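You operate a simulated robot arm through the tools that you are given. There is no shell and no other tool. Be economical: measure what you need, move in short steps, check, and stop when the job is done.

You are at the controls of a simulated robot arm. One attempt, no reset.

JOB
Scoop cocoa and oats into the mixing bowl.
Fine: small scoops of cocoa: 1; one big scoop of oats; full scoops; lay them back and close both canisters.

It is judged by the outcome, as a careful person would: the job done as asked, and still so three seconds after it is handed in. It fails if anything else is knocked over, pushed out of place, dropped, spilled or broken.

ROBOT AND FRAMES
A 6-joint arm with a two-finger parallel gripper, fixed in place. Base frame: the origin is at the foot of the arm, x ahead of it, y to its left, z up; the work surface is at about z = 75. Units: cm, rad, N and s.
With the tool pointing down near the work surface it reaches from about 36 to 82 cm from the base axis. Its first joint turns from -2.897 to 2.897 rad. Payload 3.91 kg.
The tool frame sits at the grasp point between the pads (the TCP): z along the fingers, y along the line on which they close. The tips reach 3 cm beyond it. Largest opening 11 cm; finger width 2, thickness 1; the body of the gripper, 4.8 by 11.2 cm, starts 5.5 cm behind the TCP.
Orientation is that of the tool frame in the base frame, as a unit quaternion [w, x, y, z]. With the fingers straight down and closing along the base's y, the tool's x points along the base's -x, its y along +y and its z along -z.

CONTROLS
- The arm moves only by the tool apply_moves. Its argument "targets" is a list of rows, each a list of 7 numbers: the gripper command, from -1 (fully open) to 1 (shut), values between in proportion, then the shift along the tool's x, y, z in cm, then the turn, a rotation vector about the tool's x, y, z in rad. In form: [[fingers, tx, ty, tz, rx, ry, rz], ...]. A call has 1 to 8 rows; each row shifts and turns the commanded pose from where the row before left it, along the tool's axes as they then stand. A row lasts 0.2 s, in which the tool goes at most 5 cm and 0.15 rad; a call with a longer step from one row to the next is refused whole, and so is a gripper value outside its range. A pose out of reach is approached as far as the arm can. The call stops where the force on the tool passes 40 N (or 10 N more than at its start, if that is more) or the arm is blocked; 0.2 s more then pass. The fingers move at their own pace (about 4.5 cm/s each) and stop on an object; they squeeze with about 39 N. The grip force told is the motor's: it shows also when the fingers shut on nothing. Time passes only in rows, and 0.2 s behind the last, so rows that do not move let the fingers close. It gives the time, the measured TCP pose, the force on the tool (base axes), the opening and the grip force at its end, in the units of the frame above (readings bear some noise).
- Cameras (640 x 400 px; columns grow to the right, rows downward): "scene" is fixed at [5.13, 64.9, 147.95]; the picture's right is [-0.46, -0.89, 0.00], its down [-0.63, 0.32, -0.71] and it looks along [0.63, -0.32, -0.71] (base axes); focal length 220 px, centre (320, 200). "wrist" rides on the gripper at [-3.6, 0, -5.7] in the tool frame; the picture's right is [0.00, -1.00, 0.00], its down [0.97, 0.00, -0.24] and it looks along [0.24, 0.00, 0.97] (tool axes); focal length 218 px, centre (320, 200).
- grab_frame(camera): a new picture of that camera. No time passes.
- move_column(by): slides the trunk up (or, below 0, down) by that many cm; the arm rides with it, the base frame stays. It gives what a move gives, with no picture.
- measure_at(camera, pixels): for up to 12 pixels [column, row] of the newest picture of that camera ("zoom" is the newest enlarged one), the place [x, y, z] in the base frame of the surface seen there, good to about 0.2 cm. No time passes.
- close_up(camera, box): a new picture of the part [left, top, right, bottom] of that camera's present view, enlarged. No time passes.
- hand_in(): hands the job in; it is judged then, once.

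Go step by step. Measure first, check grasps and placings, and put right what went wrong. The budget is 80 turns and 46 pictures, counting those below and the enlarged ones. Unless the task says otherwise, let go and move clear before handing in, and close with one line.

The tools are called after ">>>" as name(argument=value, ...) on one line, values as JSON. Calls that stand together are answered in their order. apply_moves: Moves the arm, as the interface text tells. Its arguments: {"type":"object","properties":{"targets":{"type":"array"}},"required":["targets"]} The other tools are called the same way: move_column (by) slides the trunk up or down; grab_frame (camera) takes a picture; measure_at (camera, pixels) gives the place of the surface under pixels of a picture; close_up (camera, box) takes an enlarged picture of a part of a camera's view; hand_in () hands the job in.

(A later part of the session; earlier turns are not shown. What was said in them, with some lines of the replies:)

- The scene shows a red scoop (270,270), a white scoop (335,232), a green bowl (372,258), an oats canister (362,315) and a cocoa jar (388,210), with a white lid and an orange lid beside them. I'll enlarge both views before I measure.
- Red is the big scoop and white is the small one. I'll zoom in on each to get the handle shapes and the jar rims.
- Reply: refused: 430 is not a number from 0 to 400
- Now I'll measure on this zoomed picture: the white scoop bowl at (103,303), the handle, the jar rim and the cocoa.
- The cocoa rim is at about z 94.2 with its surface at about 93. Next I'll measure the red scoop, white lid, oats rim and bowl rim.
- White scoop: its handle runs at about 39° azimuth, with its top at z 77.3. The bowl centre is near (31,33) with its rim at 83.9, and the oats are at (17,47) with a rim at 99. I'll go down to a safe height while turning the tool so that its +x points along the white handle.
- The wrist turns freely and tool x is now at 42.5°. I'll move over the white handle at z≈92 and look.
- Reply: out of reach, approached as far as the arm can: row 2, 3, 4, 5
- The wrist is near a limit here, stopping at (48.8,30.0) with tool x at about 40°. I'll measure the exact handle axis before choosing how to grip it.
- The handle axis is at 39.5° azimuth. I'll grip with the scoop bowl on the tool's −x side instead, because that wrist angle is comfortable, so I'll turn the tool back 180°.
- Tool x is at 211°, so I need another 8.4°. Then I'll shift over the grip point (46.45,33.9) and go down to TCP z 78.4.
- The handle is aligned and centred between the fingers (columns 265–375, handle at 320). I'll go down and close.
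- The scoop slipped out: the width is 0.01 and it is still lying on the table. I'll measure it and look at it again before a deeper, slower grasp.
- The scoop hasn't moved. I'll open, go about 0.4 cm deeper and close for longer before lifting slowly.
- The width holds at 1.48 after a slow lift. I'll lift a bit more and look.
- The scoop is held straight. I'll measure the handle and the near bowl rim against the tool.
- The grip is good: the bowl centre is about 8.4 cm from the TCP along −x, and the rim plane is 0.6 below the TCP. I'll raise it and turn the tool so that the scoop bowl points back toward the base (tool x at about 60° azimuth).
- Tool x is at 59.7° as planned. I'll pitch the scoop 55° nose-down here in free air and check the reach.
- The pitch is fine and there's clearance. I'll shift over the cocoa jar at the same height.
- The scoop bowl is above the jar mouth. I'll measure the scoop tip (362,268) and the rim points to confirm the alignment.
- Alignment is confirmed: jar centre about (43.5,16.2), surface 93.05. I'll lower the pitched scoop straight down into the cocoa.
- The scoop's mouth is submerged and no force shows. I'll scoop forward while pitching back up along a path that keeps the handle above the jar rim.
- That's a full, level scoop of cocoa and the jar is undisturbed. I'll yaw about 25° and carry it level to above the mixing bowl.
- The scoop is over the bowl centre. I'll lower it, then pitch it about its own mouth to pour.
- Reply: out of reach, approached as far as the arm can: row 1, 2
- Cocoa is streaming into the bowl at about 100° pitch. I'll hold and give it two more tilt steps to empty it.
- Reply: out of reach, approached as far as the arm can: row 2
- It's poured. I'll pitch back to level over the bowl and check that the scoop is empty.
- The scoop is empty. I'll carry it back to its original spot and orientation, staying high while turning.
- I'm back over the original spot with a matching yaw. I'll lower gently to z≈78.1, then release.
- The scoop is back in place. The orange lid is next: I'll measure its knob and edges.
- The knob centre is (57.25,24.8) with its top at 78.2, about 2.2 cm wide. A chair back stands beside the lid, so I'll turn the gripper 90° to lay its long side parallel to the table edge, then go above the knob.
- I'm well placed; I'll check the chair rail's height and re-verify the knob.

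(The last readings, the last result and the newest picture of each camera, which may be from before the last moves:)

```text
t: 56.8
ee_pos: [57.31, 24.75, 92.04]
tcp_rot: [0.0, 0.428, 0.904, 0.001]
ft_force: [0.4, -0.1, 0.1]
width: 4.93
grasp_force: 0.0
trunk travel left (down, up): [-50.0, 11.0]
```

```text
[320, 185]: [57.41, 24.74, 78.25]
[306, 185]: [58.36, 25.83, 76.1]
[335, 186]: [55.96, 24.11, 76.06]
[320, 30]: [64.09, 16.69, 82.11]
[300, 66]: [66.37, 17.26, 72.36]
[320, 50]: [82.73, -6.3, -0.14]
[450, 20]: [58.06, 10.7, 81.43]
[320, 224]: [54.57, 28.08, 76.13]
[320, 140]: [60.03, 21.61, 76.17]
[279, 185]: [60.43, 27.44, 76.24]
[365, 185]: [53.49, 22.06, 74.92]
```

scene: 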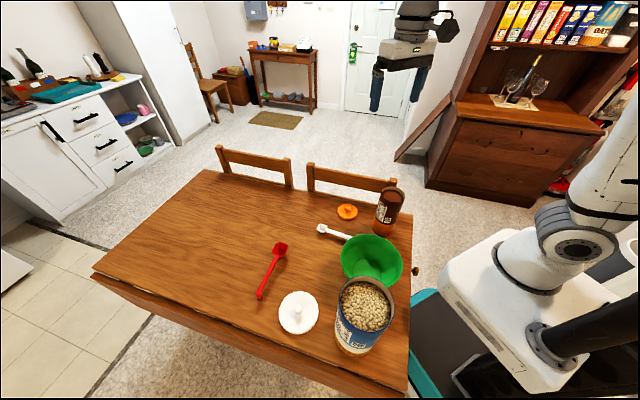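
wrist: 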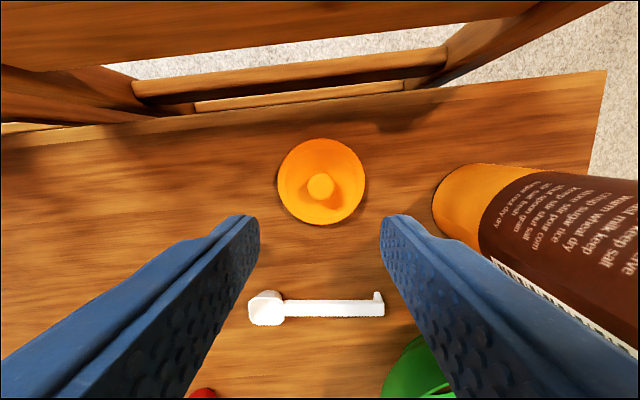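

The rail is 10 cm away, so it's clear. I'll descend on the knob, close, and lift slowly.

>>> apply_moves(targets=[[0.1, 0, 0, 4, 0, 0, 0], [0.1, 0, 0, 4, 0, 0, 0], [0.1, 0, 0, 3, 0, 0, 0], [0.1, 0, 0, 1.7, 0, 0, 0], [0.1, 0, 0, 0, 0, 0, 0]])

>>> apply_moves(targets=[[1, 0, 0, 0, 0, 0, 0], [1, 0, 0, 0, 0, 0, 0], [1, 0, 0, 0, 0, 0, 0], [1, 0, 0, 0, 0, 0, 0], [1, 0, 0, 0, 0, 0, 0], [1, 0, 0, 0, 0, 0, 0]])

>>> apply_moves(targets=[[1, 0, 0, -0.3, 0, 0, 0], [1, 0, 0, -0.4, 0, 0, 0], [1, 0, 0, -0.6, 0, 0, 0], [1, 0, 0, -1, 0, 0, 0], [1, 0, 0, -1.5, 0, 0, 0], [1, 0, 0, -2, 0, 0, 0], [1, 0, 0, -2, 0, 0, 0], [1, 0, 0, -2, 0, 0, 0]])

>>> grab_frame(camera="wrist")

```text
t: 58.0
ee_pos: [57.34, 24.72, 79.33]
tcp_rot: [0.0, 0.428, 0.904, 0.002]
ft_force: [-0.2, 0.7, 0.7]
width: 4.97
grasp_force: 0.1
trunk travel left (down, up): [-50.0, 11.0]
```

```text
t: 59.4
ee_pos: [57.18, 24.83, 79.38]
tcp_rot: [0.0, 0.428, 0.904, 0.001]
ft_force: [-0.5, 0.1, 0.0]
width: 2.31
grasp_force: 39.1
trunk travel left (down, up): [-50.0, 11.0]
```

```text
t: 61.2
ee_pos: [57.37, 24.73, 89.18]
tcp_rot: [0.0, 0.428, 0.904, 0.001]
ft_force: [0.1, -0.6, 0.1]
width: 2.29
grasp_force: 38.8
trunk travel left (down, up): [-50.0, 11.0]
```

```text
20 pictures are left
```

wrist: 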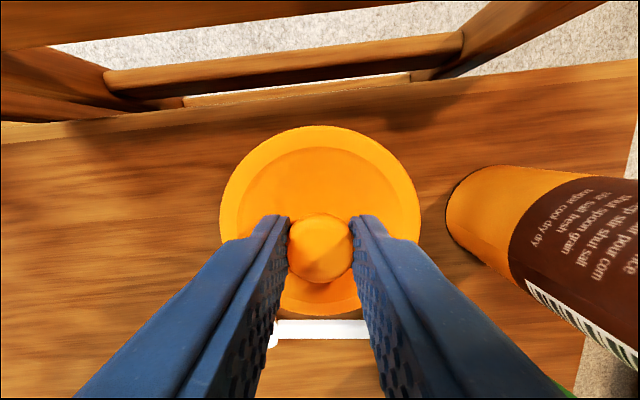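

The lid is held centred. I'll raise it and carry it over the cocoa jar.

>>> apply_moves(targets=[[1, 0, 0, -3, 0, 0, 0], [1, 0, 0, -4, 0, 0, 0], [1, 0, 0, -4, 0, 0, 0], [1, 0, 0, -3, 0, 0, 0], [1, 0.54, -4.03, 0, 0, 0, 0], [1, 0.54, -4.03, 0, 0, 0, 0], [1, 0.54, -4.04, 0, 0, 0, 0], [1, 0.54, -4.04, 0, 0, 0, 0]])

>>> apply_moves(targets=[[1, 0, 0, 1.5, 0, 0, 0], [1, 0, 0, 1.3, 0, 0, 0], [1, 0, 0, 0, 0, 0, 0]])

>>> close_up(camera="scene", box=[340, 150, 440, 220])

```text
t: 63.0
ee_pos: [43.34, 16.06, 103.17]
tcp_rot: [0.0, 0.429, 0.903, 0.002]
ft_force: [-0.1, -0.8, -0.3]
width: 2.3
grasp_force: 39.1
trunk travel left (down, up): [-50.0, 11.0]
```

```text
t: 63.8
ee_pos: [43.41, 16.01, 100.45]
tcp_rot: [0.0, 0.428, 0.904, 0.001]
ft_force: [-0.9, -0.2, 0.0]
width: 2.29
grasp_force: 38.8
trunk travel left (down, up): [-50.0, 11.0]
```

```text
5.71 times, centred on (390, 185) of scene
```

zoom: 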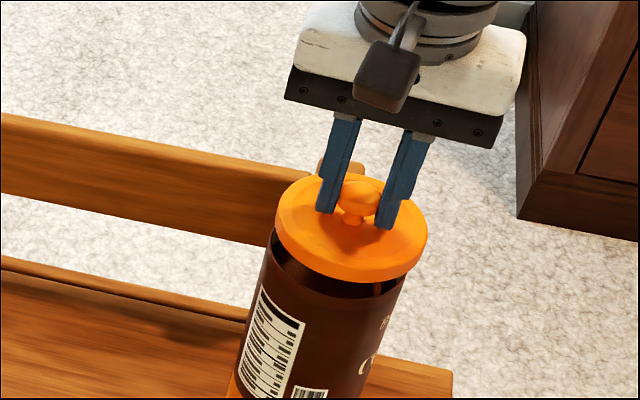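

The lid sits concentric above the jar. I'll make a tiny correction and lower slowly while watching the force.

>>> apply_moves(targets=[[1, 0.05, 0.15, 0.6, 0, 0, 0], [1, 0, 0, 0.5, 0, 0, 0], [1, 0, 0, 0.4, 0, 0, 0], [1, 0, 0, 0.3, 0, 0, 0], [1, 0, 0, 0.3, 0, 0, 0], [1, 0, 0, 0.2, 0, 0, 0], [1, 0, 0, 0.2, 0, 0, 0]])

>>> close_up(camera="scene", box=[340, 150, 440, 220])

```text
t: 65.4
ee_pos: [43.47, 16.32, 98.14]
tcp_rot: [0.002, 0.428, 0.904, 0.003]
ft_force: [-2.2, 3.5, 22.3]
width: 2.3
grasp_force: 39.2
trunk travel left (down, up): [-50.0, 11.0]
```

```text
5.71 times, centred on (390, 185) of scene
```

zoom: 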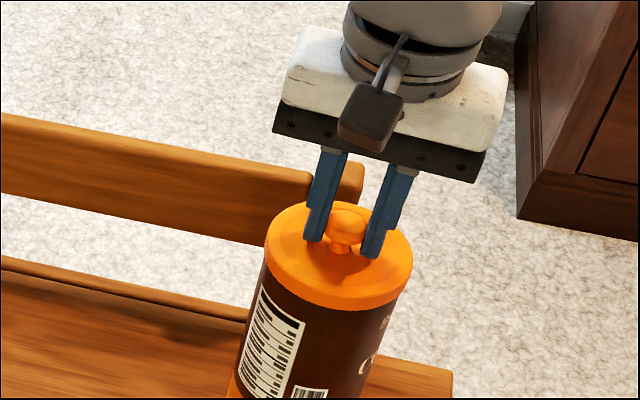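

Contact is 22 N at z 98.14 and the lid looks flush. I'll release, back up, and check its level.

>>> apply_moves(targets=[[1, 0, 0, -0.1, 0, 0, 0], [0.6, 0, 0, 0, 0, 0, 0], [0.2, 0, 0, 0, 0, 0, 0], [0.1, 0, 0, 0, 0, 0, 0], [0.1, 0, 0, -2, 0, 0, 0], [0.1, 0, 0, -4, 0, 0, 0], [0.1, 0, 0, -4, 0, 0, 0]])

>>> close_up(camera="scene", box=[340, 150, 440, 220])

>>> measure_at(camera="zoom", pixels=[[275, 225], [330, 292], [402, 240], [340, 205], [355, 280], [345, 225]])

```text
t: 67.0
ee_pos: [43.41, 16.05, 108.11]
tcp_rot: [0.0, 0.428, 0.904, 0.001]
ft_force: [0.7, -0.4, -0.2]
width: 4.96
grasp_force: 0.2
trunk travel left (down, up): [-50.0, 11.0]
```

```text
5.71 times, centred on (390, 185) of scene
```

zoom: 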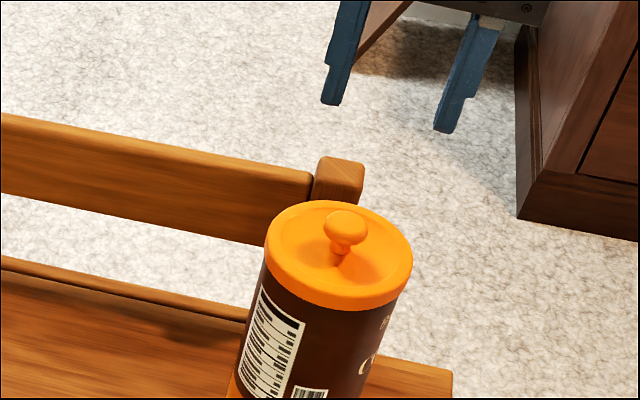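

```text
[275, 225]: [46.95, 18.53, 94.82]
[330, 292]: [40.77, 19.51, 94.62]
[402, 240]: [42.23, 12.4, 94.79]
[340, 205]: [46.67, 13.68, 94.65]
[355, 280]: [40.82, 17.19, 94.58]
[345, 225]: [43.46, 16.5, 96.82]
```

The cocoa is closed with its lid level (about 94.7 all round). Next is the red scoop: I'll travel above its handle near (44.4,64), tool x at 136°.

>>> apply_moves(targets=[[0.1, 0, 0, 0, 0, 0, -0.124], [0.1, 2.945, 3.22, 0, 0, 0, 0], [0.1, 2.945, 3.22, 0, 0, 0, 0], [0.1, 2.945, 3.22, 0, 0, 0, 0], [0.1, 2.945, 3.22, 0, 0, 0, 0], [0.1, 2.945, 3.22, 1, 0, 0, 0], [0.1, 2.945, 3.22, 1, 0, 0, 0], [0.1, 2.945, 3.22, 1, 0, 0, 0]])

>>> apply_moves(targets=[[0.1, 2.945, 3.22, 2, 0, 0, 0], [0.1, 2.945, 3.22, 2, 0, 0, 0], [0.1, 2.945, 3.22, 2, 0, 0, 0], [0.1, 2.945, 3.22, 2, 0, 0, 0], [0.1, 0, 0, 3, 0, 0, 0]])

>>> grab_frame(camera="wrist")

```text
t: 68.8
ee_pos: [44.08, 46.77, 105.08]
tcp_rot: [-0.001, 0.371, 0.928, 0.0]
ft_force: [0.2, -0.5, -0.6]
width: 4.97
grasp_force: 0.1
trunk travel left (down, up): [-50.0, 11.0]
```

```text
t: 70.0
ee_pos: [44.58, 64.2, 94.17]
tcp_rot: [0.0, 0.372, 0.928, 0.001]
ft_force: [0.6, 0.1, -0.1]
width: 4.98
grasp_force: 0.0
trunk travel left (down, up): [-50.0, 11.0]
```

```text
16 pictures are left
```

wrist: 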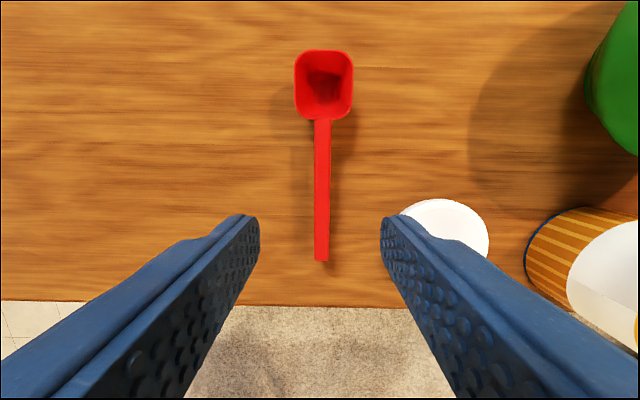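

>>> measure_at(camera="wrist", pixels=[[322, 125], [322, 160], [322, 200], [321, 250], [324, 51], [323, 118], [296, 85], [351, 85], [324, 95], [315, 200], [329, 200]])

```text
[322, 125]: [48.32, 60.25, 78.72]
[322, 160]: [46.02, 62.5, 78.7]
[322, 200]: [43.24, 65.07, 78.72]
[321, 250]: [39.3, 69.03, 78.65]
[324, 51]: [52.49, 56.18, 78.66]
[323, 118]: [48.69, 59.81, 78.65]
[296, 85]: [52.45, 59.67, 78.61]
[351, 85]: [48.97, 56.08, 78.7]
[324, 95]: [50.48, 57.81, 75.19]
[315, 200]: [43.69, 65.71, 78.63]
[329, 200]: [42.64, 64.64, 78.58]
```

The handle axis matches the tool yaw within 0.5°. The scoop bowl is 5.25×5.0 cm and 3.7 deep, centred at (50.6,58.0). I'll shift −0.3 in y and 0.9 back, then descend and grasp.

>>> apply_moves(targets=[[0.1, 0.9, -0.31, 1, 0, 0, 0], [0.1, 0, 0, 4, 0, 0, 0], [0.1, 0, 0, 4, 0, 0, 0], [0.1, 0, 0, 4, 0, 0, 0], [0.1, 0, 0, 2, 0, 0, 0], [0.1, 0, 0, 0.9, 0, 0, 0], [0.1, 0, 0, 0, 0, 0, 0]])

>>> apply_moves(targets=[[1, 0, 0, 0, 0, 0, 0], [1, 0, 0, 0, 0, 0, 0], [1, 0, 0, 0, 0, 0, 0], [1, 0, 0, 0, 0, 0, 0], [1, 0, 0, 0, 0, 0, 0], [1, 0, 0, 0, 0, 0, 0]])

>>> apply_moves(targets=[[1, 0, 0, -0.3, 0, 0, 0], [1, 0, 0, -0.4, 0, 0, 0], [1, 0, 0, -0.6, 0, 0, 0], [1, 0, 0, -1, 0, 0, 0], [1, 0, 0, -1.5, 0, 0, 0], [1, 0, 0, -2, 0, 0, 0], [1, 0, 0, -2, 0, 0, 0], [1, 0, 0, -2, 0, 0, 0]])

>>> grab_frame(camera="wrist")

```text
t: 71.6
ee_pos: [43.7, 64.72, 78.09]
tcp_rot: [-0.001, 0.372, 0.928, 0.001]
ft_force: [0.3, -0.8, 0.4]
width: 4.97
grasp_force: 0.0
trunk travel left (down, up): [-50.0, 11.0]
```

```text
t: 73.0
ee_pos: [43.64, 64.62, 78.23]
tcp_rot: [-0.001, 0.372, 0.928, 0.001]
ft_force: [0.1, 0.0, -0.3]
width: 1.51
grasp_force: 39.6
trunk travel left (down, up): [-50.0, 11.0]
```

```text
t: 74.8
ee_pos: [43.74, 64.65, 88.11]
tcp_rot: [0.0, 0.372, 0.928, 0.001]
ft_force: [0.1, -0.5, -0.9]
width: 1.5
grasp_force: 38.8
trunk travel left (down, up): [-50.0, 11.0]
```

```text
15 pictures are left
```

wrist: 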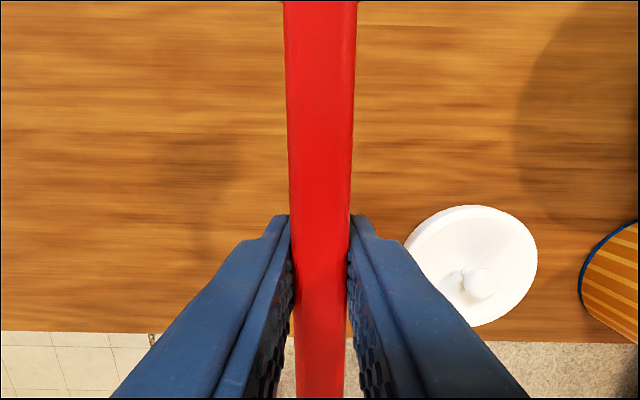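

The red scoop is held (width 1.5), with its bowl centre 9.6 cm along the handle and its rim plane 0.5 above the TCP. I'll raise it, carry it near the oats canister, turn to 105° azimuth and pitch down 55° above it.

>>> apply_moves(targets=[[1, 0, 0, -3, 0, 0, 0], [1, 0, 0, -4, 0, 0, 0], [1, 0, 0, -4, 0, 0, 0], [1, 0, 0, -4, 0, 0, 0], [1, 1.5, -3.55, -2.3, 0, 0, 0], [1, 1.5, -3.55, -2.3, 0, 0, 0], [1, 1.5, -3.55, -2.3, 0, 0, 0], [1, 1.5, -3.55, -2.3, 0, 0, 0]])

>>> apply_moves(targets=[[1, 1.575, -3.55, 0, 0, 0, 0], [1, 1.575, -3.55, 0, 0, 0, 0], [1, 1.575, -3.55, 0, 0, 0, 0], [1, 1.575, -3.55, 0, 0, 0, 0], [1, 0, 0, 0, 0, 0, 0.1365], [1, 0, 0, 0, 0, 0, 0.1365], [1, 0, 0, 0, 0, 0, 0.1365], [1, 0, 0, 0, 0, 0, 0.1365]])

>>> apply_moves(targets=[[1, 0, 0, 0, 0, 0.137, 0], [1, 0, 0, 0, 0, 0.137, 0], [1, 0, 0, 0, 0, 0.137, 0], [1, 0, 0, 0, 0, 0.137, 0], [1, 0, 0, 0, 0, 0.137, 0], [1, 0, 0, 0, 0, 0.137, 0], [1, 0, 0, 0, 0, 0.138, 0]])

>>> close_up(camera="scene", box=[280, 200, 440, 370])

```text
t: 76.6
ee_pos: [29.34, 58.33, 112.25]
tcp_rot: [0.0, 0.372, 0.928, 0.001]
ft_force: [-0.4, -0.7, -0.7]
width: 1.48
grasp_force: 39.2
trunk travel left (down, up): [-50.0, 11.0]
```

```text
t: 78.4
ee_pos: [15.09, 52.4, 111.98]
tcp_rot: [0.0, 0.609, 0.793, 0.001]
ft_force: [-0.3, 0.5, -1.6]
width: 1.53
grasp_force: 38.8
trunk travel left (down, up): [-50.0, 11.0]
```

```text
t: 80.0
ee_pos: [15.12, 52.49, 112.25]
tcp_rot: [-0.367, 0.539, 0.703, 0.282]
ft_force: [0.7, 0.7, -0.2]
width: 1.53
grasp_force: 39.2
trunk travel left (down, up): [-50.0, 11.0]
```

```text
2.35 times, centred on (360, 285) of scene
```

zoom: 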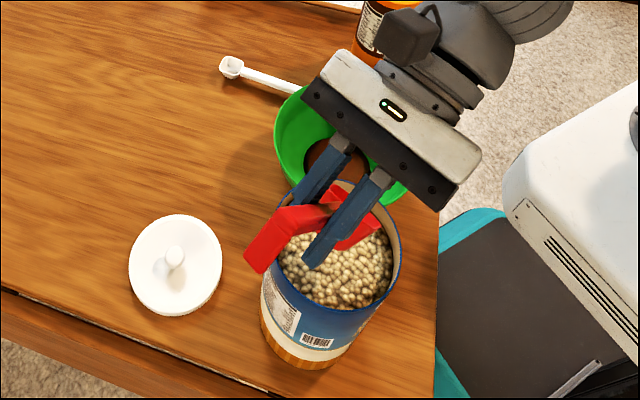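

Now I'll measure the rim points in this view to fix the canister's centre, along with the scoop bowl corner positions.

>>> measure_at(camera="zoom", pixels=[[266, 258], [272, 283], [300, 305], [340, 311], [375, 301], [398, 270], [400, 240], [388, 212], [265, 270], [340, 245], [375, 225], [330, 195]])

```text
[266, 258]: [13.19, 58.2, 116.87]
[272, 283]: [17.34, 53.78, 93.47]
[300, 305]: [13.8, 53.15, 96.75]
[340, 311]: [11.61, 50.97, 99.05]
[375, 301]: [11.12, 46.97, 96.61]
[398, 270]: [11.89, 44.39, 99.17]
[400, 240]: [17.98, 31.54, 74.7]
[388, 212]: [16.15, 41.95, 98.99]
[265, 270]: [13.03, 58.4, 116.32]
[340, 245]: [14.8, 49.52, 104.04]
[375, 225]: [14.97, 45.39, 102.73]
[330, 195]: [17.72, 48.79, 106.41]
```

The canister centre is (16.5,47.7) with R≈5.75, and the scoop is right over it. I'll descend vertically into the oats.

>>> apply_moves(targets=[[1, -1.638, 0, 1.147, 0, 0, 0], [1, -1.638, 0, 1.147, 0, 0, 0], [1, -1.229, 0, 0.86, 0, 0, 0], [1, -0.819, 0, 0.574, 0, 0, 0], [1, -0.819, 0, 0.574, 0, 0, 0]])

>>> apply_moves(targets=[[1, -0.819, 0, 0.574, 0, 0, 0], [1, -0.819, 0, 0.574, 0, 0, 0], [1, -0.78, 0, 0.545, 0, 0, 0], [1, 0, 0, 0, 0, 0, 0]])

>>> close_up(camera="scene", box=[300, 220, 430, 350])

```text
t: 81.2
ee_pos: [15.2, 52.55, 104.57]
tcp_rot: [-0.366, 0.54, 0.703, 0.282]
ft_force: [-0.2, 0.2, -1.1]
width: 1.52
grasp_force: 39.0
trunk travel left (down, up): [-50.0, 11.0]
```

```text
t: 82.2
ee_pos: [15.15, 52.5, 101.74]
tcp_rot: [-0.367, 0.539, 0.703, 0.282]
ft_force: [-0.3, 0.6, -0.9]
width: 1.51
grasp_force: 38.9
trunk travel left (down, up): [-50.0, 11.0]
```

```text
3.08 times, centred on (365, 285) of scene
```

zoom: 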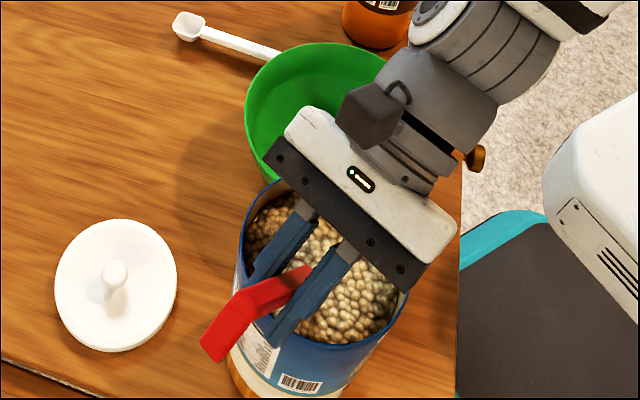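

The oats are entered with no force and everything's clear. I'll scoop forward while pitching back up.

>>> apply_moves(targets=[[1, 0.045, 0, 0.36, 0, -0.0873, 0], [1, 0.076, 0, 0.354, 0, -0.0873, 0], [1, 0.276, 0, 0.297, 0, -0.0873, 0], [1, 0.3, 0, 0.272, 0, -0.0873, 0], [1, 0.311, 0, 0.218, 0, -0.0873, 0], [1, 0.329, 0, 0.19, 0, -0.0873, 0]])

>>> apply_moves(targets=[[1, 0.159, 0, 0.24, 0, -0.0873, 0], [1, 0.179, 0, 0.225, 0, -0.0873, 0], [1, 0.055, 0, 0.201, 0, -0.0873, 0], [1, 0.072, 0, 0.195, 0, -0.0873, 0], [1, 0.05, 0, -0.5, 0, -0.0873, 0], [1, 0, 0, -0.7, 0, 0, 0], [1, 0, 0, -0.8, 0, 0, 0], [1, 0, 0, -0.8, 0, 0, 0]])

>>> close_up(camera="scene", box=[300, 200, 440, 340])

```text
t: 83.6
ee_pos: [14.47, 54.73, 101.47]
tcp_rot: [-0.173, 0.593, 0.775, 0.133]
ft_force: [0.3, -0.1, -0.2]
width: 1.5
grasp_force: 38.6
trunk travel left (down, up): [-50.0, 11.0]
```

```text
t: 85.4
ee_pos: [14.32, 55.29, 103.59]
tcp_rot: [0.0, 0.608, 0.794, 0.001]
ft_force: [0.7, -0.4, -0.6]
width: 1.54
grasp_force: 38.7
trunk travel left (down, up): [-50.0, 11.0]
```

```text
2.86 times, centred on (370, 270) of scene
```

zoom: 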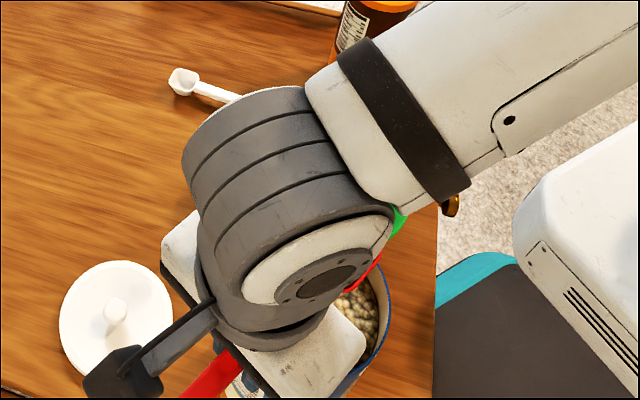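

The arm hides the scoop here. I'll raise it a little more with a pause over the canister, then carry it gently toward the bowl.

>>> apply_moves(targets=[[1, 0, 0, -0.8, 0, 0, 0], [1, 0, 0, -0.8, 0, 0, 0], [1, 0, 0, -0.8, 0, 0, 0], [1, 0, 0, 0, 0, 0, 0], [1, -0.5, 0.4, 0, 0, 0, 0], [1, -1.1, 0.9, 0, 0, 0, 0], [1, -1.6, 1.3, 0, 0, 0, 0], [1, -1.6, 1.3, 0, 0, 0, 0]])

>>> apply_moves(targets=[[1, -1.7, 1.4, 0, 0, 0, 0], [1, -1.7, 1.4, 0, 0, 0, 0], [1, -1.7, 1.4, 0, 0, 0, 0], [1, -1.7, 1.4, 0, 0, 0, 0], [1, -1.7, 1.4, 0, 0, 0, 0], [1, -1.6, 1.3, 0, 0, 0, 0], [1, -1.2, 1.0, 0, 0, 0, 0], [1, -0.6, 0.5, 0, 0, 0, 0]])

>>> apply_moves(targets=[[1, 0, 0, 0, 0, 0, 0.07], [1, 0, 0, 0, 0, 0, 0.07], [1, 0, 0, 0, 0, 0, 0.07], [1, 0, 0, 0, 0, 0, 0.07], [1, 0, 0, 0, 0, 0, 0.07], [1, 0, 0, 0, 0, 0, 0]])

>>> close_up(camera="scene", box=[290, 170, 450, 350])

```text
t: 87.2
ee_pos: [19.34, 51.61, 105.92]
tcp_rot: [-0.001, 0.608, 0.794, 0.002]
ft_force: [-0.5, 0.7, -1.4]
width: 1.49
grasp_force: 39.4
trunk travel left (down, up): [-50.0, 11.0]
```

```text
t: 89.0
ee_pos: [32.09, 42.79, 105.9]
tcp_rot: [-0.001, 0.607, 0.795, 0.0]
ft_force: [-0.8, -0.6, -0.1]
width: 1.49
grasp_force: 38.7
trunk travel left (down, up): [-50.0, 11.0]
```

```text
t: 90.4
ee_pos: [32.05, 42.77, 105.77]
tcp_rot: [0.0, 0.737, 0.676, 0.001]
ft_force: [-0.7, 0.1, -0.9]
width: 1.5
grasp_force: 39.4
trunk travel left (down, up): [-50.0, 11.0]
```

```text
2.22 times, centred on (370, 260) of scene
```

zoom: 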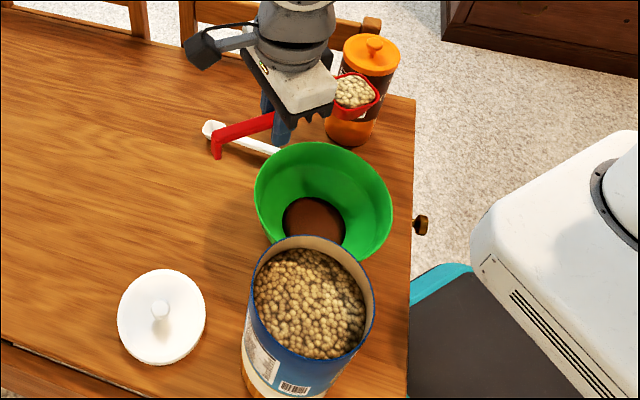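

A full scoop of oats and nothing spilled. I'll lower over the bowl and tip it slowly about its mouth.

>>> apply_moves(targets=[[1, 0, -0.5, 1.5, 0, 0, 0], [1, 0, -0.5, 2.5, 0, 0, 0], [1, 0, -0.5, 2.5, 0, 0, 0], [1, 0, 0, 2.5, 0, 0, 0], [1, 0, 0, 2.5, 0, 0, 0], [1, 0, 0, 2.5, 0, 0, 0], [1, 0, 0, 1.5, 0, 0, 0], [1, 0, 0, 0.8, 0, 0, 0]])

>>> apply_moves(targets=[[1, 0, 0, -0.961, 0, 0.1, 0], [1, 0, 0, -0.961, 0, 0.1, 0], [1, 0, 0, -0.961, 0, 0.1, 0], [1, 0, 0, -0.961, 0, 0.1, 0], [1, 0, 0, -0.961, 0, 0.1, 0], [1, 0, 0, -0.961, 0, 0.1, 0], [1, 0, 0, -0.961, 0, 0.1, 0], [1, 0, 0, -0.961, 0, 0.1, 0]])

>>> apply_moves(targets=[[1, 0, 0, -0.961, 0, 0.1, 0], [1, 0, 0, -0.961, 0, 0.1, 0], [1, 0, 0, -0.961, 0, 0.1, 0], [1, 0, 0, -0.961, 0, 0.1, 0]])

>>> close_up(camera="scene", box=[290, 170, 450, 350])

```text
t: 92.2
ee_pos: [30.48, 42.97, 89.51]
tcp_rot: [-0.001, 0.737, 0.676, 0.001]
ft_force: [0.2, -0.2, -1.2]
width: 1.51
grasp_force: 38.8
trunk travel left (down, up): [-50.0, 11.0]
```

```text
t: 94.0
ee_pos: [30.27, 40.38, 96.58]
tcp_rot: [-0.264, 0.679, 0.621, 0.289]
ft_force: [0.7, -0.3, -1.2]
width: 1.54
grasp_force: 38.8
trunk travel left (down, up): [-50.0, 11.0]
```

```text
t: 95.0
ee_pos: [30.53, 37.67, 98.68]
tcp_rot: [-0.383, 0.608, 0.558, 0.416]
ft_force: [0.9, -0.1, 0.6]
width: 1.49
grasp_force: 39.0
out of reach, approached as far as the arm can: row 4
trunk travel left (down, up): [-50.0, 11.0]
```

```text
2.22 times, centred on (370, 260) of scene
```

zoom: 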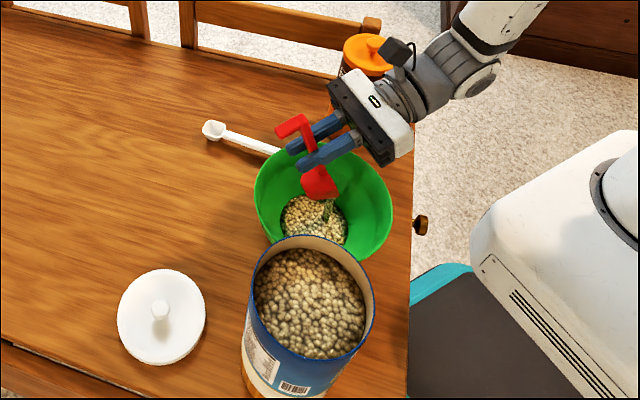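

The oats are pouring neatly into the bowl. I'll continue tipping to past 100° and wait.

>>> apply_moves(targets=[[1, 0, 0, -0.961, 0, 0.1, 0], [1, 0, 0, -0.961, 0, 0.1, 0], [1, 0, 0, -0.961, 0, 0.1, 0], [1, 0, 0, -0.961, 0, 0.1, 0], [1, 0, 0, -0.961, 0, 0.1, 0], [1, 0, 0, -0.961, 0, 0.1, 0], [1, 0, 0, -0.961, 0, 0.1, 0]])

>>> apply_moves(targets=[[1, 0, 0, 0, 0, 0, 0], [1, 0, 0, 0, 0, 0, 0], [1, 0, 0, 0, 0, 0, 0], [1, 0, 0, 0, 0, 0, 0], [1, 0, 0, 0, 0, 0, 0], [1, 0, 0, 0, 0, 0, 0]])

>>> close_up(camera="scene", box=[310, 170, 430, 300])

```text
t: 96.6
ee_pos: [32.54, 32.12, 99.63]
tcp_rot: [-0.549, 0.429, 0.397, 0.597]
ft_force: [0.5, 0.7, -1.0]
width: 1.5
grasp_force: 39.1
out of reach, approached as far as the arm can: row 1, 2, 3, 7
trunk travel left (down, up): [-50.0, 11.0]
```

```text
t: 98.0
ee_pos: [32.59, 32.14, 99.59]
tcp_rot: [-0.548, 0.431, 0.397, 0.597]
ft_force: [-0.2, -0.6, -0.4]
width: 1.53
grasp_force: 38.7
trunk travel left (down, up): [-50.0, 11.0]
```

```text
3.08 times, centred on (370, 235) of scene
```

zoom: 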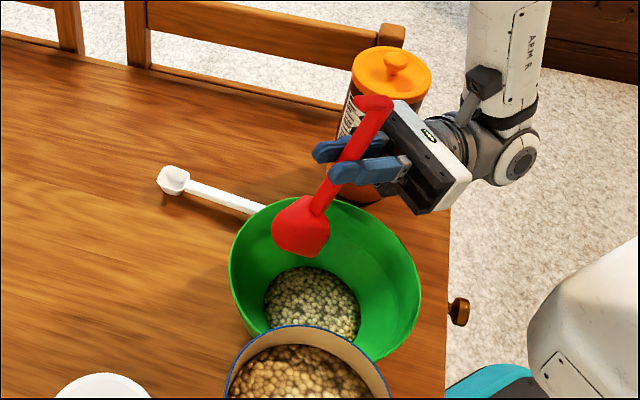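

It's poured. I'll level the scoop again over the bowl and raise it.

>>> apply_moves(targets=[[1, -0.175, 0, 1.391, 0, -0.146, 0], [1, -0.175, 0, 1.391, 0, -0.146, 0], [1, -0.175, 0, 1.391, 0, -0.146, 0], [1, -0.175, 0, 1.391, 0, -0.146, 0], [1, -0.175, 0, 1.391, 0, -0.146, 0], [1, -0.175, 0, 1.391, 0, -0.146, 0], [1, -0.175, 0, 1.391, 0, -0.146, 0], [1, -0.175, 0, 1.391, 0, -0.146, 0]])

>>> apply_moves(targets=[[1, -0.175, 0, 1.391, 0, -0.146, 0], [1, -0.175, 0, 1.391, 0, -0.146, 0], [1, -0.175, 0, 1.391, 0, -0.146, 0], [1, -0.175, 0, 1.391, 0, -0.146, 0], [1, -0.175, 0, 1.391, 0, -0.146, 0], [1, 0, 0, 0, 0, 0, 0]])

>>> apply_moves(targets=[[1, 0, 0, -3, 0, 0, 0], [1, 0, 0, -4, 0, 0, 0], [1, 0, 0, -4, 0, 0, 0], [1, 0, 0, -4, 0, 0, 0]])

>>> close_up(camera="scene", box=[290, 150, 450, 320])

```text
t: 99.8
ee_pos: [33.4, 42.29, 96.47]
tcp_rot: [-0.241, 0.688, 0.631, 0.264]
ft_force: [-0.4, -0.1, -1.0]
width: 1.52
grasp_force: 38.7
trunk travel left (down, up): [-50.0, 11.0]
```

```text
t: 101.2
ee_pos: [33.66, 44.31, 89.84]
tcp_rot: [-0.001, 0.737, 0.676, 0.001]
ft_force: [-0.5, 0.0, -0.5]
width: 1.51
grasp_force: 38.8
trunk travel left (down, up): [-50.0, 11.0]
```

```text
t: 102.2
ee_pos: [33.62, 44.22, 104.79]
tcp_rot: [-0.001, 0.736, 0.676, 0.002]
ft_force: [-0.7, 1.1, -0.6]
width: 1.52
grasp_force: 39.0
trunk travel left (down, up): [-50.0, 11.0]
```

```text
2.35 times, centred on (370, 235) of scene
```

zoom: 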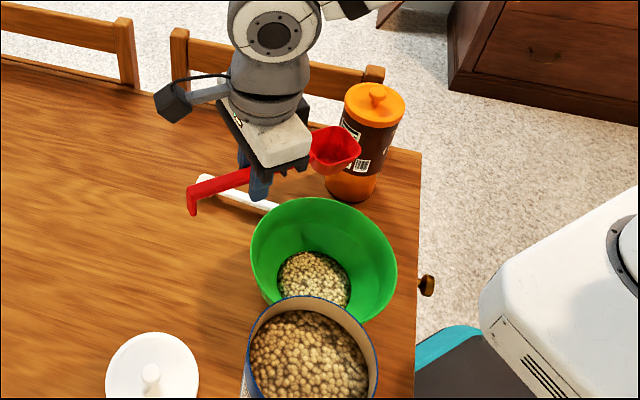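

The scoop is empty. I'll return it to its original pose at (43.68,64.65), yaw 136.3°.

>>> apply_moves(targets=[[1, 4.23, 1.66, 0, 0, 0, 0], [1, 4.23, 1.66, 0, 0, 0, 0], [1, 4.23, 1.66, 1, 0, 0, 0], [1, 4.23, 1.66, 1, 0, 0, 0], [1, 4.24, 1.67, 1, 0, 0, 0]])

>>> apply_moves(targets=[[1, 0, 0, 1, 0, 0, -0.1487], [1, 0, 0, 1, 0, 0, -0.1487], [1, 0, 0, 1, 0, 0, -0.1487], [1, 0, 0, 1, 0, 0, -0.1487], [1, 0, 0, 1, 0, 0, -0.1487], [1, 0, 0, 1, 0, 0, -0.1487], [1, 0, 0, 3, 0, 0, 0]])

```text
t: 103.4
ee_pos: [43.77, 64.72, 101.54]
tcp_rot: [0.0, 0.738, 0.675, -0.001]
ft_force: [-0.3, -1.0, -0.3]
width: 1.5
grasp_force: 38.7
trunk travel left (down, up): [-50.0, 11.0]
```

```text
t: 105.0
ee_pos: [43.69, 64.76, 92.84]
tcp_rot: [-0.001, 0.373, 0.928, 0.001]
ft_force: [0.9, -0.1, -0.4]
width: 1.51
grasp_force: 38.9
trunk travel left (down, up): [-50.0, 11.0]
```

The pose matches; I'll lower, release and back up.

>>> apply_moves(targets=[[1, 0, 0, 4, 0, 0, 0], [1, 0, 0, 4, 0, 0, 0], [1, 0, 0, 3.5, 0, 0, 0], [1, 0, 0, 1.6, 0, 0, 0], [1, 0, 0, 0.8, 0, 0, 0], [1, 0, 0, 0.5, 0, 0, 0], [1, 0, 0, 0.25, 0, 0, 0]])

>>> apply_moves(targets=[[0.6, 0, 0, 0, 0, 0, 0], [0.3, 0, 0, 0, 0, 0, 0], [0.2, 0, 0, 0, 0, 0, 0], [0.1, 0, 0, -2, 0, 0, 0], [0.1, 0, 0, -4, 0, 0, 0], [0.1, 0, 0, -4, 0, 0, 0], [0.1, 0, 0, -4, 0, 0, 0]])

>>> grab_frame(camera="wrist")

```text
t: 106.6
ee_pos: [43.86, 64.68, 78.39]
tcp_rot: [0.0, 0.373, 0.928, 0.003]
ft_force: [-0.7, 0.1, 6.2]
width: 1.52
grasp_force: 39.4
trunk travel left (down, up): [-50.0, 11.0]
```

```text
t: 108.2
ee_pos: [43.86, 64.67, 92.3]
tcp_rot: [0.0, 0.373, 0.928, 0.001]
ft_force: [0.6, -0.1, -0.1]
width: 4.95
grasp_force: 0.0
trunk travel left (down, up): [-50.0, 11.0]
```

```text
7 pictures are left
```

wrist: 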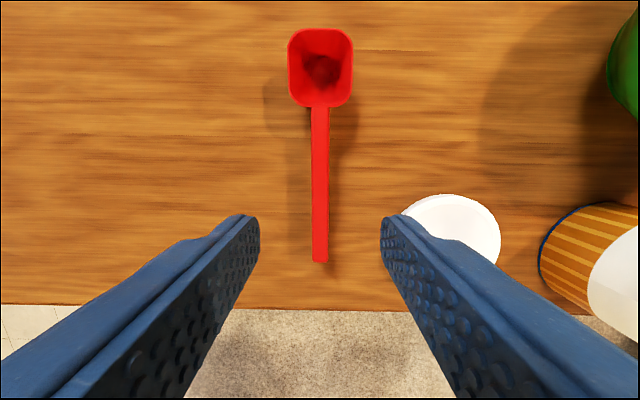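

The red scoop is laid back. I'll move over the white lid and check its knob.

>>> apply_moves(targets=[[0.1, 1.84, -3.375, 0, 0, 0, 0], [0.1, 1.84, -3.375, 0, 0, 0, 0], [0.1, 1.84, -3.375, 0, 0, 0, 0], [0.1, 1.83, -3.375, 0, 0, 0, 0], [0.1, 0, 0, 0, 0, 0, 0]])

>>> grab_frame(camera="wrist")

```text
t: 109.4
ee_pos: [29.07, 60.19, 92.19]
tcp_rot: [0.0, 0.374, 0.927, 0.002]
ft_force: [-0.9, 0.0, 0.2]
width: 4.95
grasp_force: 0.0
trunk travel left (down, up): [-50.0, 11.0]
```

```text
6 pictures are left
```

wrist: 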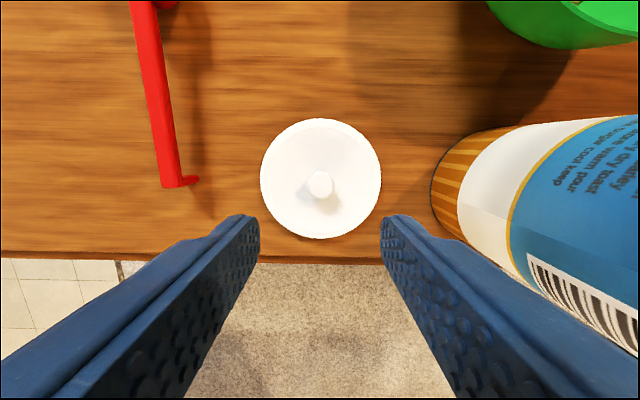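

>>> measure_at(camera="wrist", pixels=[[320, 184], [312, 184], [328, 184], [320, 176], [320, 192], [262, 178], [380, 178], [320, 119], [320, 237]])

```text
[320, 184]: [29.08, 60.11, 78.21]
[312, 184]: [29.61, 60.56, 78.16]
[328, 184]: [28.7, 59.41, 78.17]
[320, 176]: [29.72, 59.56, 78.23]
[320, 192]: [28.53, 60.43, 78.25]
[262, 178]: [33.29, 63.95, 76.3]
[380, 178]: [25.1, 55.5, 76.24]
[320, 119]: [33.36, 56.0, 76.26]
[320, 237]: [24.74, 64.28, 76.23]
```

The knob centre (29.13,60.05) is right under the TCP. I'll descend, grip, and lift slowly.

>>> apply_moves(targets=[[0.1, -0.1, -0.05, 4, 0, 0, 0], [0.1, 0, 0, 4, 0, 0, 0], [0.1, 0, 0, 3, 0, 0, 0], [0.1, 0, 0, 1.85, 0, 0, 0], [0.1, 0, 0, 0, 0, 0, 0]])

>>> apply_moves(targets=[[1, 0, 0, 0, 0, 0, 0], [1, 0, 0, 0, 0, 0, 0], [1, 0, 0, 0, 0, 0, 0], [1, 0, 0, 0, 0, 0, 0], [1, 0, 0, 0, 0, 0, 0], [1, 0, 0, 0, 0, 0, 0]])

>>> apply_moves(targets=[[1, 0, 0, -0.3, 0, 0, 0], [1, 0, 0, -0.4, 0, 0, 0], [1, 0, 0, -0.6, 0, 0, 0], [1, 0, 0, -1, 0, 0, 0], [1, 0, 0, -1.5, 0, 0, 0], [1, 0, 0, -2, 0, 0, 0], [1, 0, 0, -2.5, 0, 0, 0], [1, 0, 0, -3, 0, 0, 0]])

```text
t: 110.6
ee_pos: [29.06, 59.89, 79.3]
tcp_rot: [-0.001, 0.374, 0.927, 0.001]
ft_force: [0.4, 0.4, 1.3]
width: 4.97
grasp_force: 0.7
trunk travel left (down, up): [-50.0, 11.0]
```

```text
t: 112.0
ee_pos: [29.02, 59.87, 79.29]
tcp_rot: [0.0, 0.374, 0.928, 0.002]
ft_force: [0.4, 0.0, 1.3]
width: 2.05
grasp_force: 39.2
trunk travel left (down, up): [-50.0, 11.0]
```

```text
t: 113.8
ee_pos: [29.05, 59.84, 90.71]
tcp_rot: [0.0, 0.374, 0.927, 0.002]
ft_force: [0.8, -0.3, -0.5]
width: 2.05
grasp_force: 39.5
trunk travel left (down, up): [-50.0, 11.0]
```

The white lid is held (width 2.05). I'll raise it and carry it over the oats canister.

>>> apply_moves(targets=[[1, 0, 0, -4, 0, 0, 0], [1, 0, 0, -4.4, 0, 0, 0], [1, 0, 0, -4.4, 0, 0, 0], [1, 0, 0, -4.2, 0, 0, 0], [1, 0.15, -4.36, 0, 0, 0, 0], [1, 0.15, -4.36, 0, 0, 0, 0], [1, 0.15, -4.36, 0, 0, 0, 0], [1, 0.15, -4.36, 0, 0, 0, 0]])

>>> apply_moves(targets=[[1, 0, 0, 1.3, 0, 0, 0], [1, 0, 0, 1, 0, 0, 0], [1, 0, 0, 0, 0, 0, 0]])

>>> close_up(camera="scene", box=[290, 230, 430, 370])

```text
t: 115.6
ee_pos: [16.47, 47.7, 107.56]
tcp_rot: [-0.001, 0.374, 0.927, 0.003]
ft_force: [-0.4, 0.5, -0.8]
width: 2.06
grasp_force: 38.7
trunk travel left (down, up): [-50.0, 11.0]
```

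```text
t: 116.4
ee_pos: [16.48, 47.76, 105.48]
tcp_rot: [0.0, 0.374, 0.928, 0.002]
ft_force: [0.0, 0.1, -0.6]
width: 2.05
grasp_force: 38.8
trunk travel left (down, up): [-50.0, 11.0]
```

```text
2.86 times, centred on (360, 300) of scene
```

zoom: 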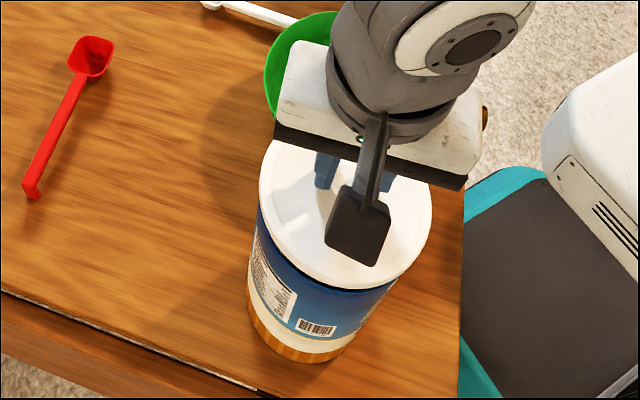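

It looks concentric. I'll lower slowly until contact.

>>> apply_moves(targets=[[1, 0, 0, 0.6, 0, 0, 0], [1, 0, 0, 0.5, 0, 0, 0], [1, 0, 0, 0.4, 0, 0, 0], [1, 0, 0, 0.3, 0, 0, 0], [1, 0, 0, 0.3, 0, 0, 0], [1, 0, 0, 0.2, 0, 0, 0], [1, 0, 0, 0.2, 0, 0, 0]])

```text
t: 118.0
ee_pos: [16.55, 47.7, 102.8]
tcp_rot: [-0.001, 0.374, 0.927, 0.002]
ft_force: [-0.9, -0.2, -0.7]
width: 2.03
grasp_force: 38.7
trunk travel left (down, up): [-50.0, 11.0]
```

No force yet and the lid's skirt is already around the rim. I'll keep lowering.

>>> apply_moves(targets=[[1, 0, 0, 0.15, 0, 0, 0], [1, 0, 0, 0.15, 0, 0, 0], [1, 0, 0, 0.15, 0, 0, 0]])

>>> close_up(camera="scene", box=[310, 250, 410, 350])

>>> measure_at(camera="zoom", pixels=[[165, 180], [200, 230], [260, 268], [390, 250], [420, 200]])

```text
t: 118.8
ee_pos: [16.6, 47.78, 102.77]
tcp_rot: [-0.002, 0.374, 0.927, 0.006]
ft_force: [0.3, 5.9, 37.3]
width: 2.09
grasp_force: 38.9
trunk travel left (down, up): [-50.0, 11.0]
```

```text
4.00 times, centred on (360, 300) of scene
```

zoom: 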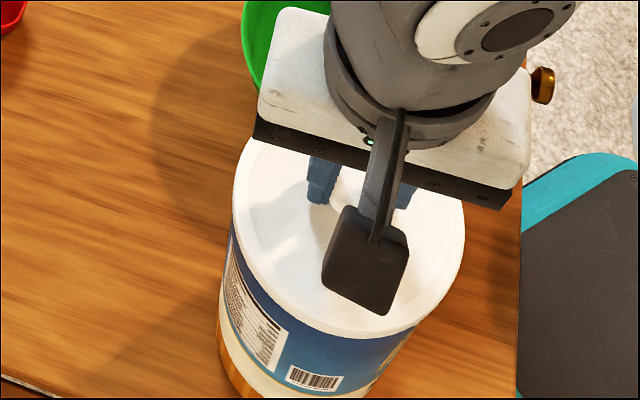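

```text
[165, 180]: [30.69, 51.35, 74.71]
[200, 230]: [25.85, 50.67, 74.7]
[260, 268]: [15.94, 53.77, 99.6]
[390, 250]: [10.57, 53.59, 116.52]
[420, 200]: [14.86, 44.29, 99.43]
```

It's firmly seated (37 N, top about 99.5). I'll relieve the push, release and retreat.

>>> apply_moves(targets=[[1, 0, 0, -0.4, 0, 0, 0], [0.6, 0, 0, 0, 0, 0, 0], [0.2, 0, 0, 0, 0, 0, 0], [0.1, 0, 0, 0, 0, 0, 0], [0.1, 0, 0, -2, 0, 0, 0], [0.1, 0, 0, -4, 0, 0, 0], [0.1, 0, 0, -4, 0, 0, 0], [0.1, 0, 0, -4, 0, 0, 0]])

>>> apply_moves(targets=[[0.1, -2, 4, -1, 0, 0, 0], [0.1, -2, 4, -1, 0, 0, 0], [0.1, -2, 4, -1, 0, 0, 0], [0.1, -2, 4, 0, 0, 0, 0], [0.1, -2, 4, 0, 0, 0, 0]])

>>> close_up(camera="scene", box=[240, 170, 440, 370])

```text
t: 120.6
ee_pos: [16.52, 47.55, 116.74]
tcp_rot: [0.0, 0.374, 0.927, 0.001]
ft_force: [0.1, -0.8, -0.4]
width: 4.94
grasp_force: 0.0
trunk travel left (down, up): [-50.0, 11.0]
```

```text
t: 121.8
ee_pos: [37.73, 55.25, 119.72]
tcp_rot: [0.0, 0.373, 0.928, 0.001]
ft_force: [-0.3, 0.3, -0.4]
width: 4.93
grasp_force: 0.0
trunk travel left (down, up): [-50.0, 11.0]
```

```text
2.00 times, centred on (340, 270) of scene
```

zoom: 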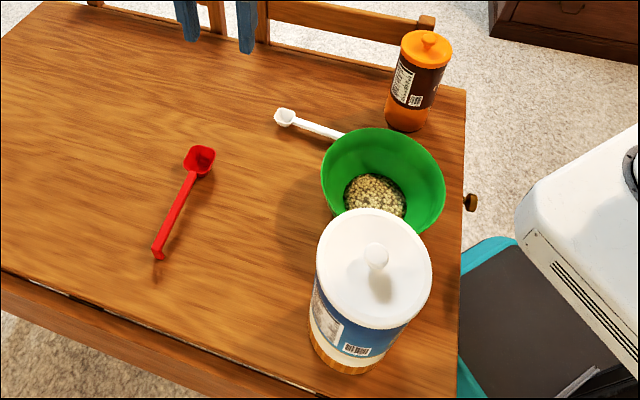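

>>> measure_at(camera="zoom", pixels=[[325, 250], [350, 220], [400, 225], [422, 280], [370, 318], [330, 295]])

```text
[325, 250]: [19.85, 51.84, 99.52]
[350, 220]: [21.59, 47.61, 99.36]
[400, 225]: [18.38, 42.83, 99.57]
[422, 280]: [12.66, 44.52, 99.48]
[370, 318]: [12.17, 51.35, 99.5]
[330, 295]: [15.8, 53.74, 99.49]
```

The white lid is level at about 99.5 all round. Both canisters are closed, both scoops lie where they started, the bowl holds the cocoa and oats, and the arm is clear. I'm handing in.

>>> hand_in()

```text
The job is handed in.
```

The mixing bowl holds one small full scoop of cocoa and one big full scoop of oats. Both scoops are back where they started, both canisters are closed, and I saw no spills in the pictures.
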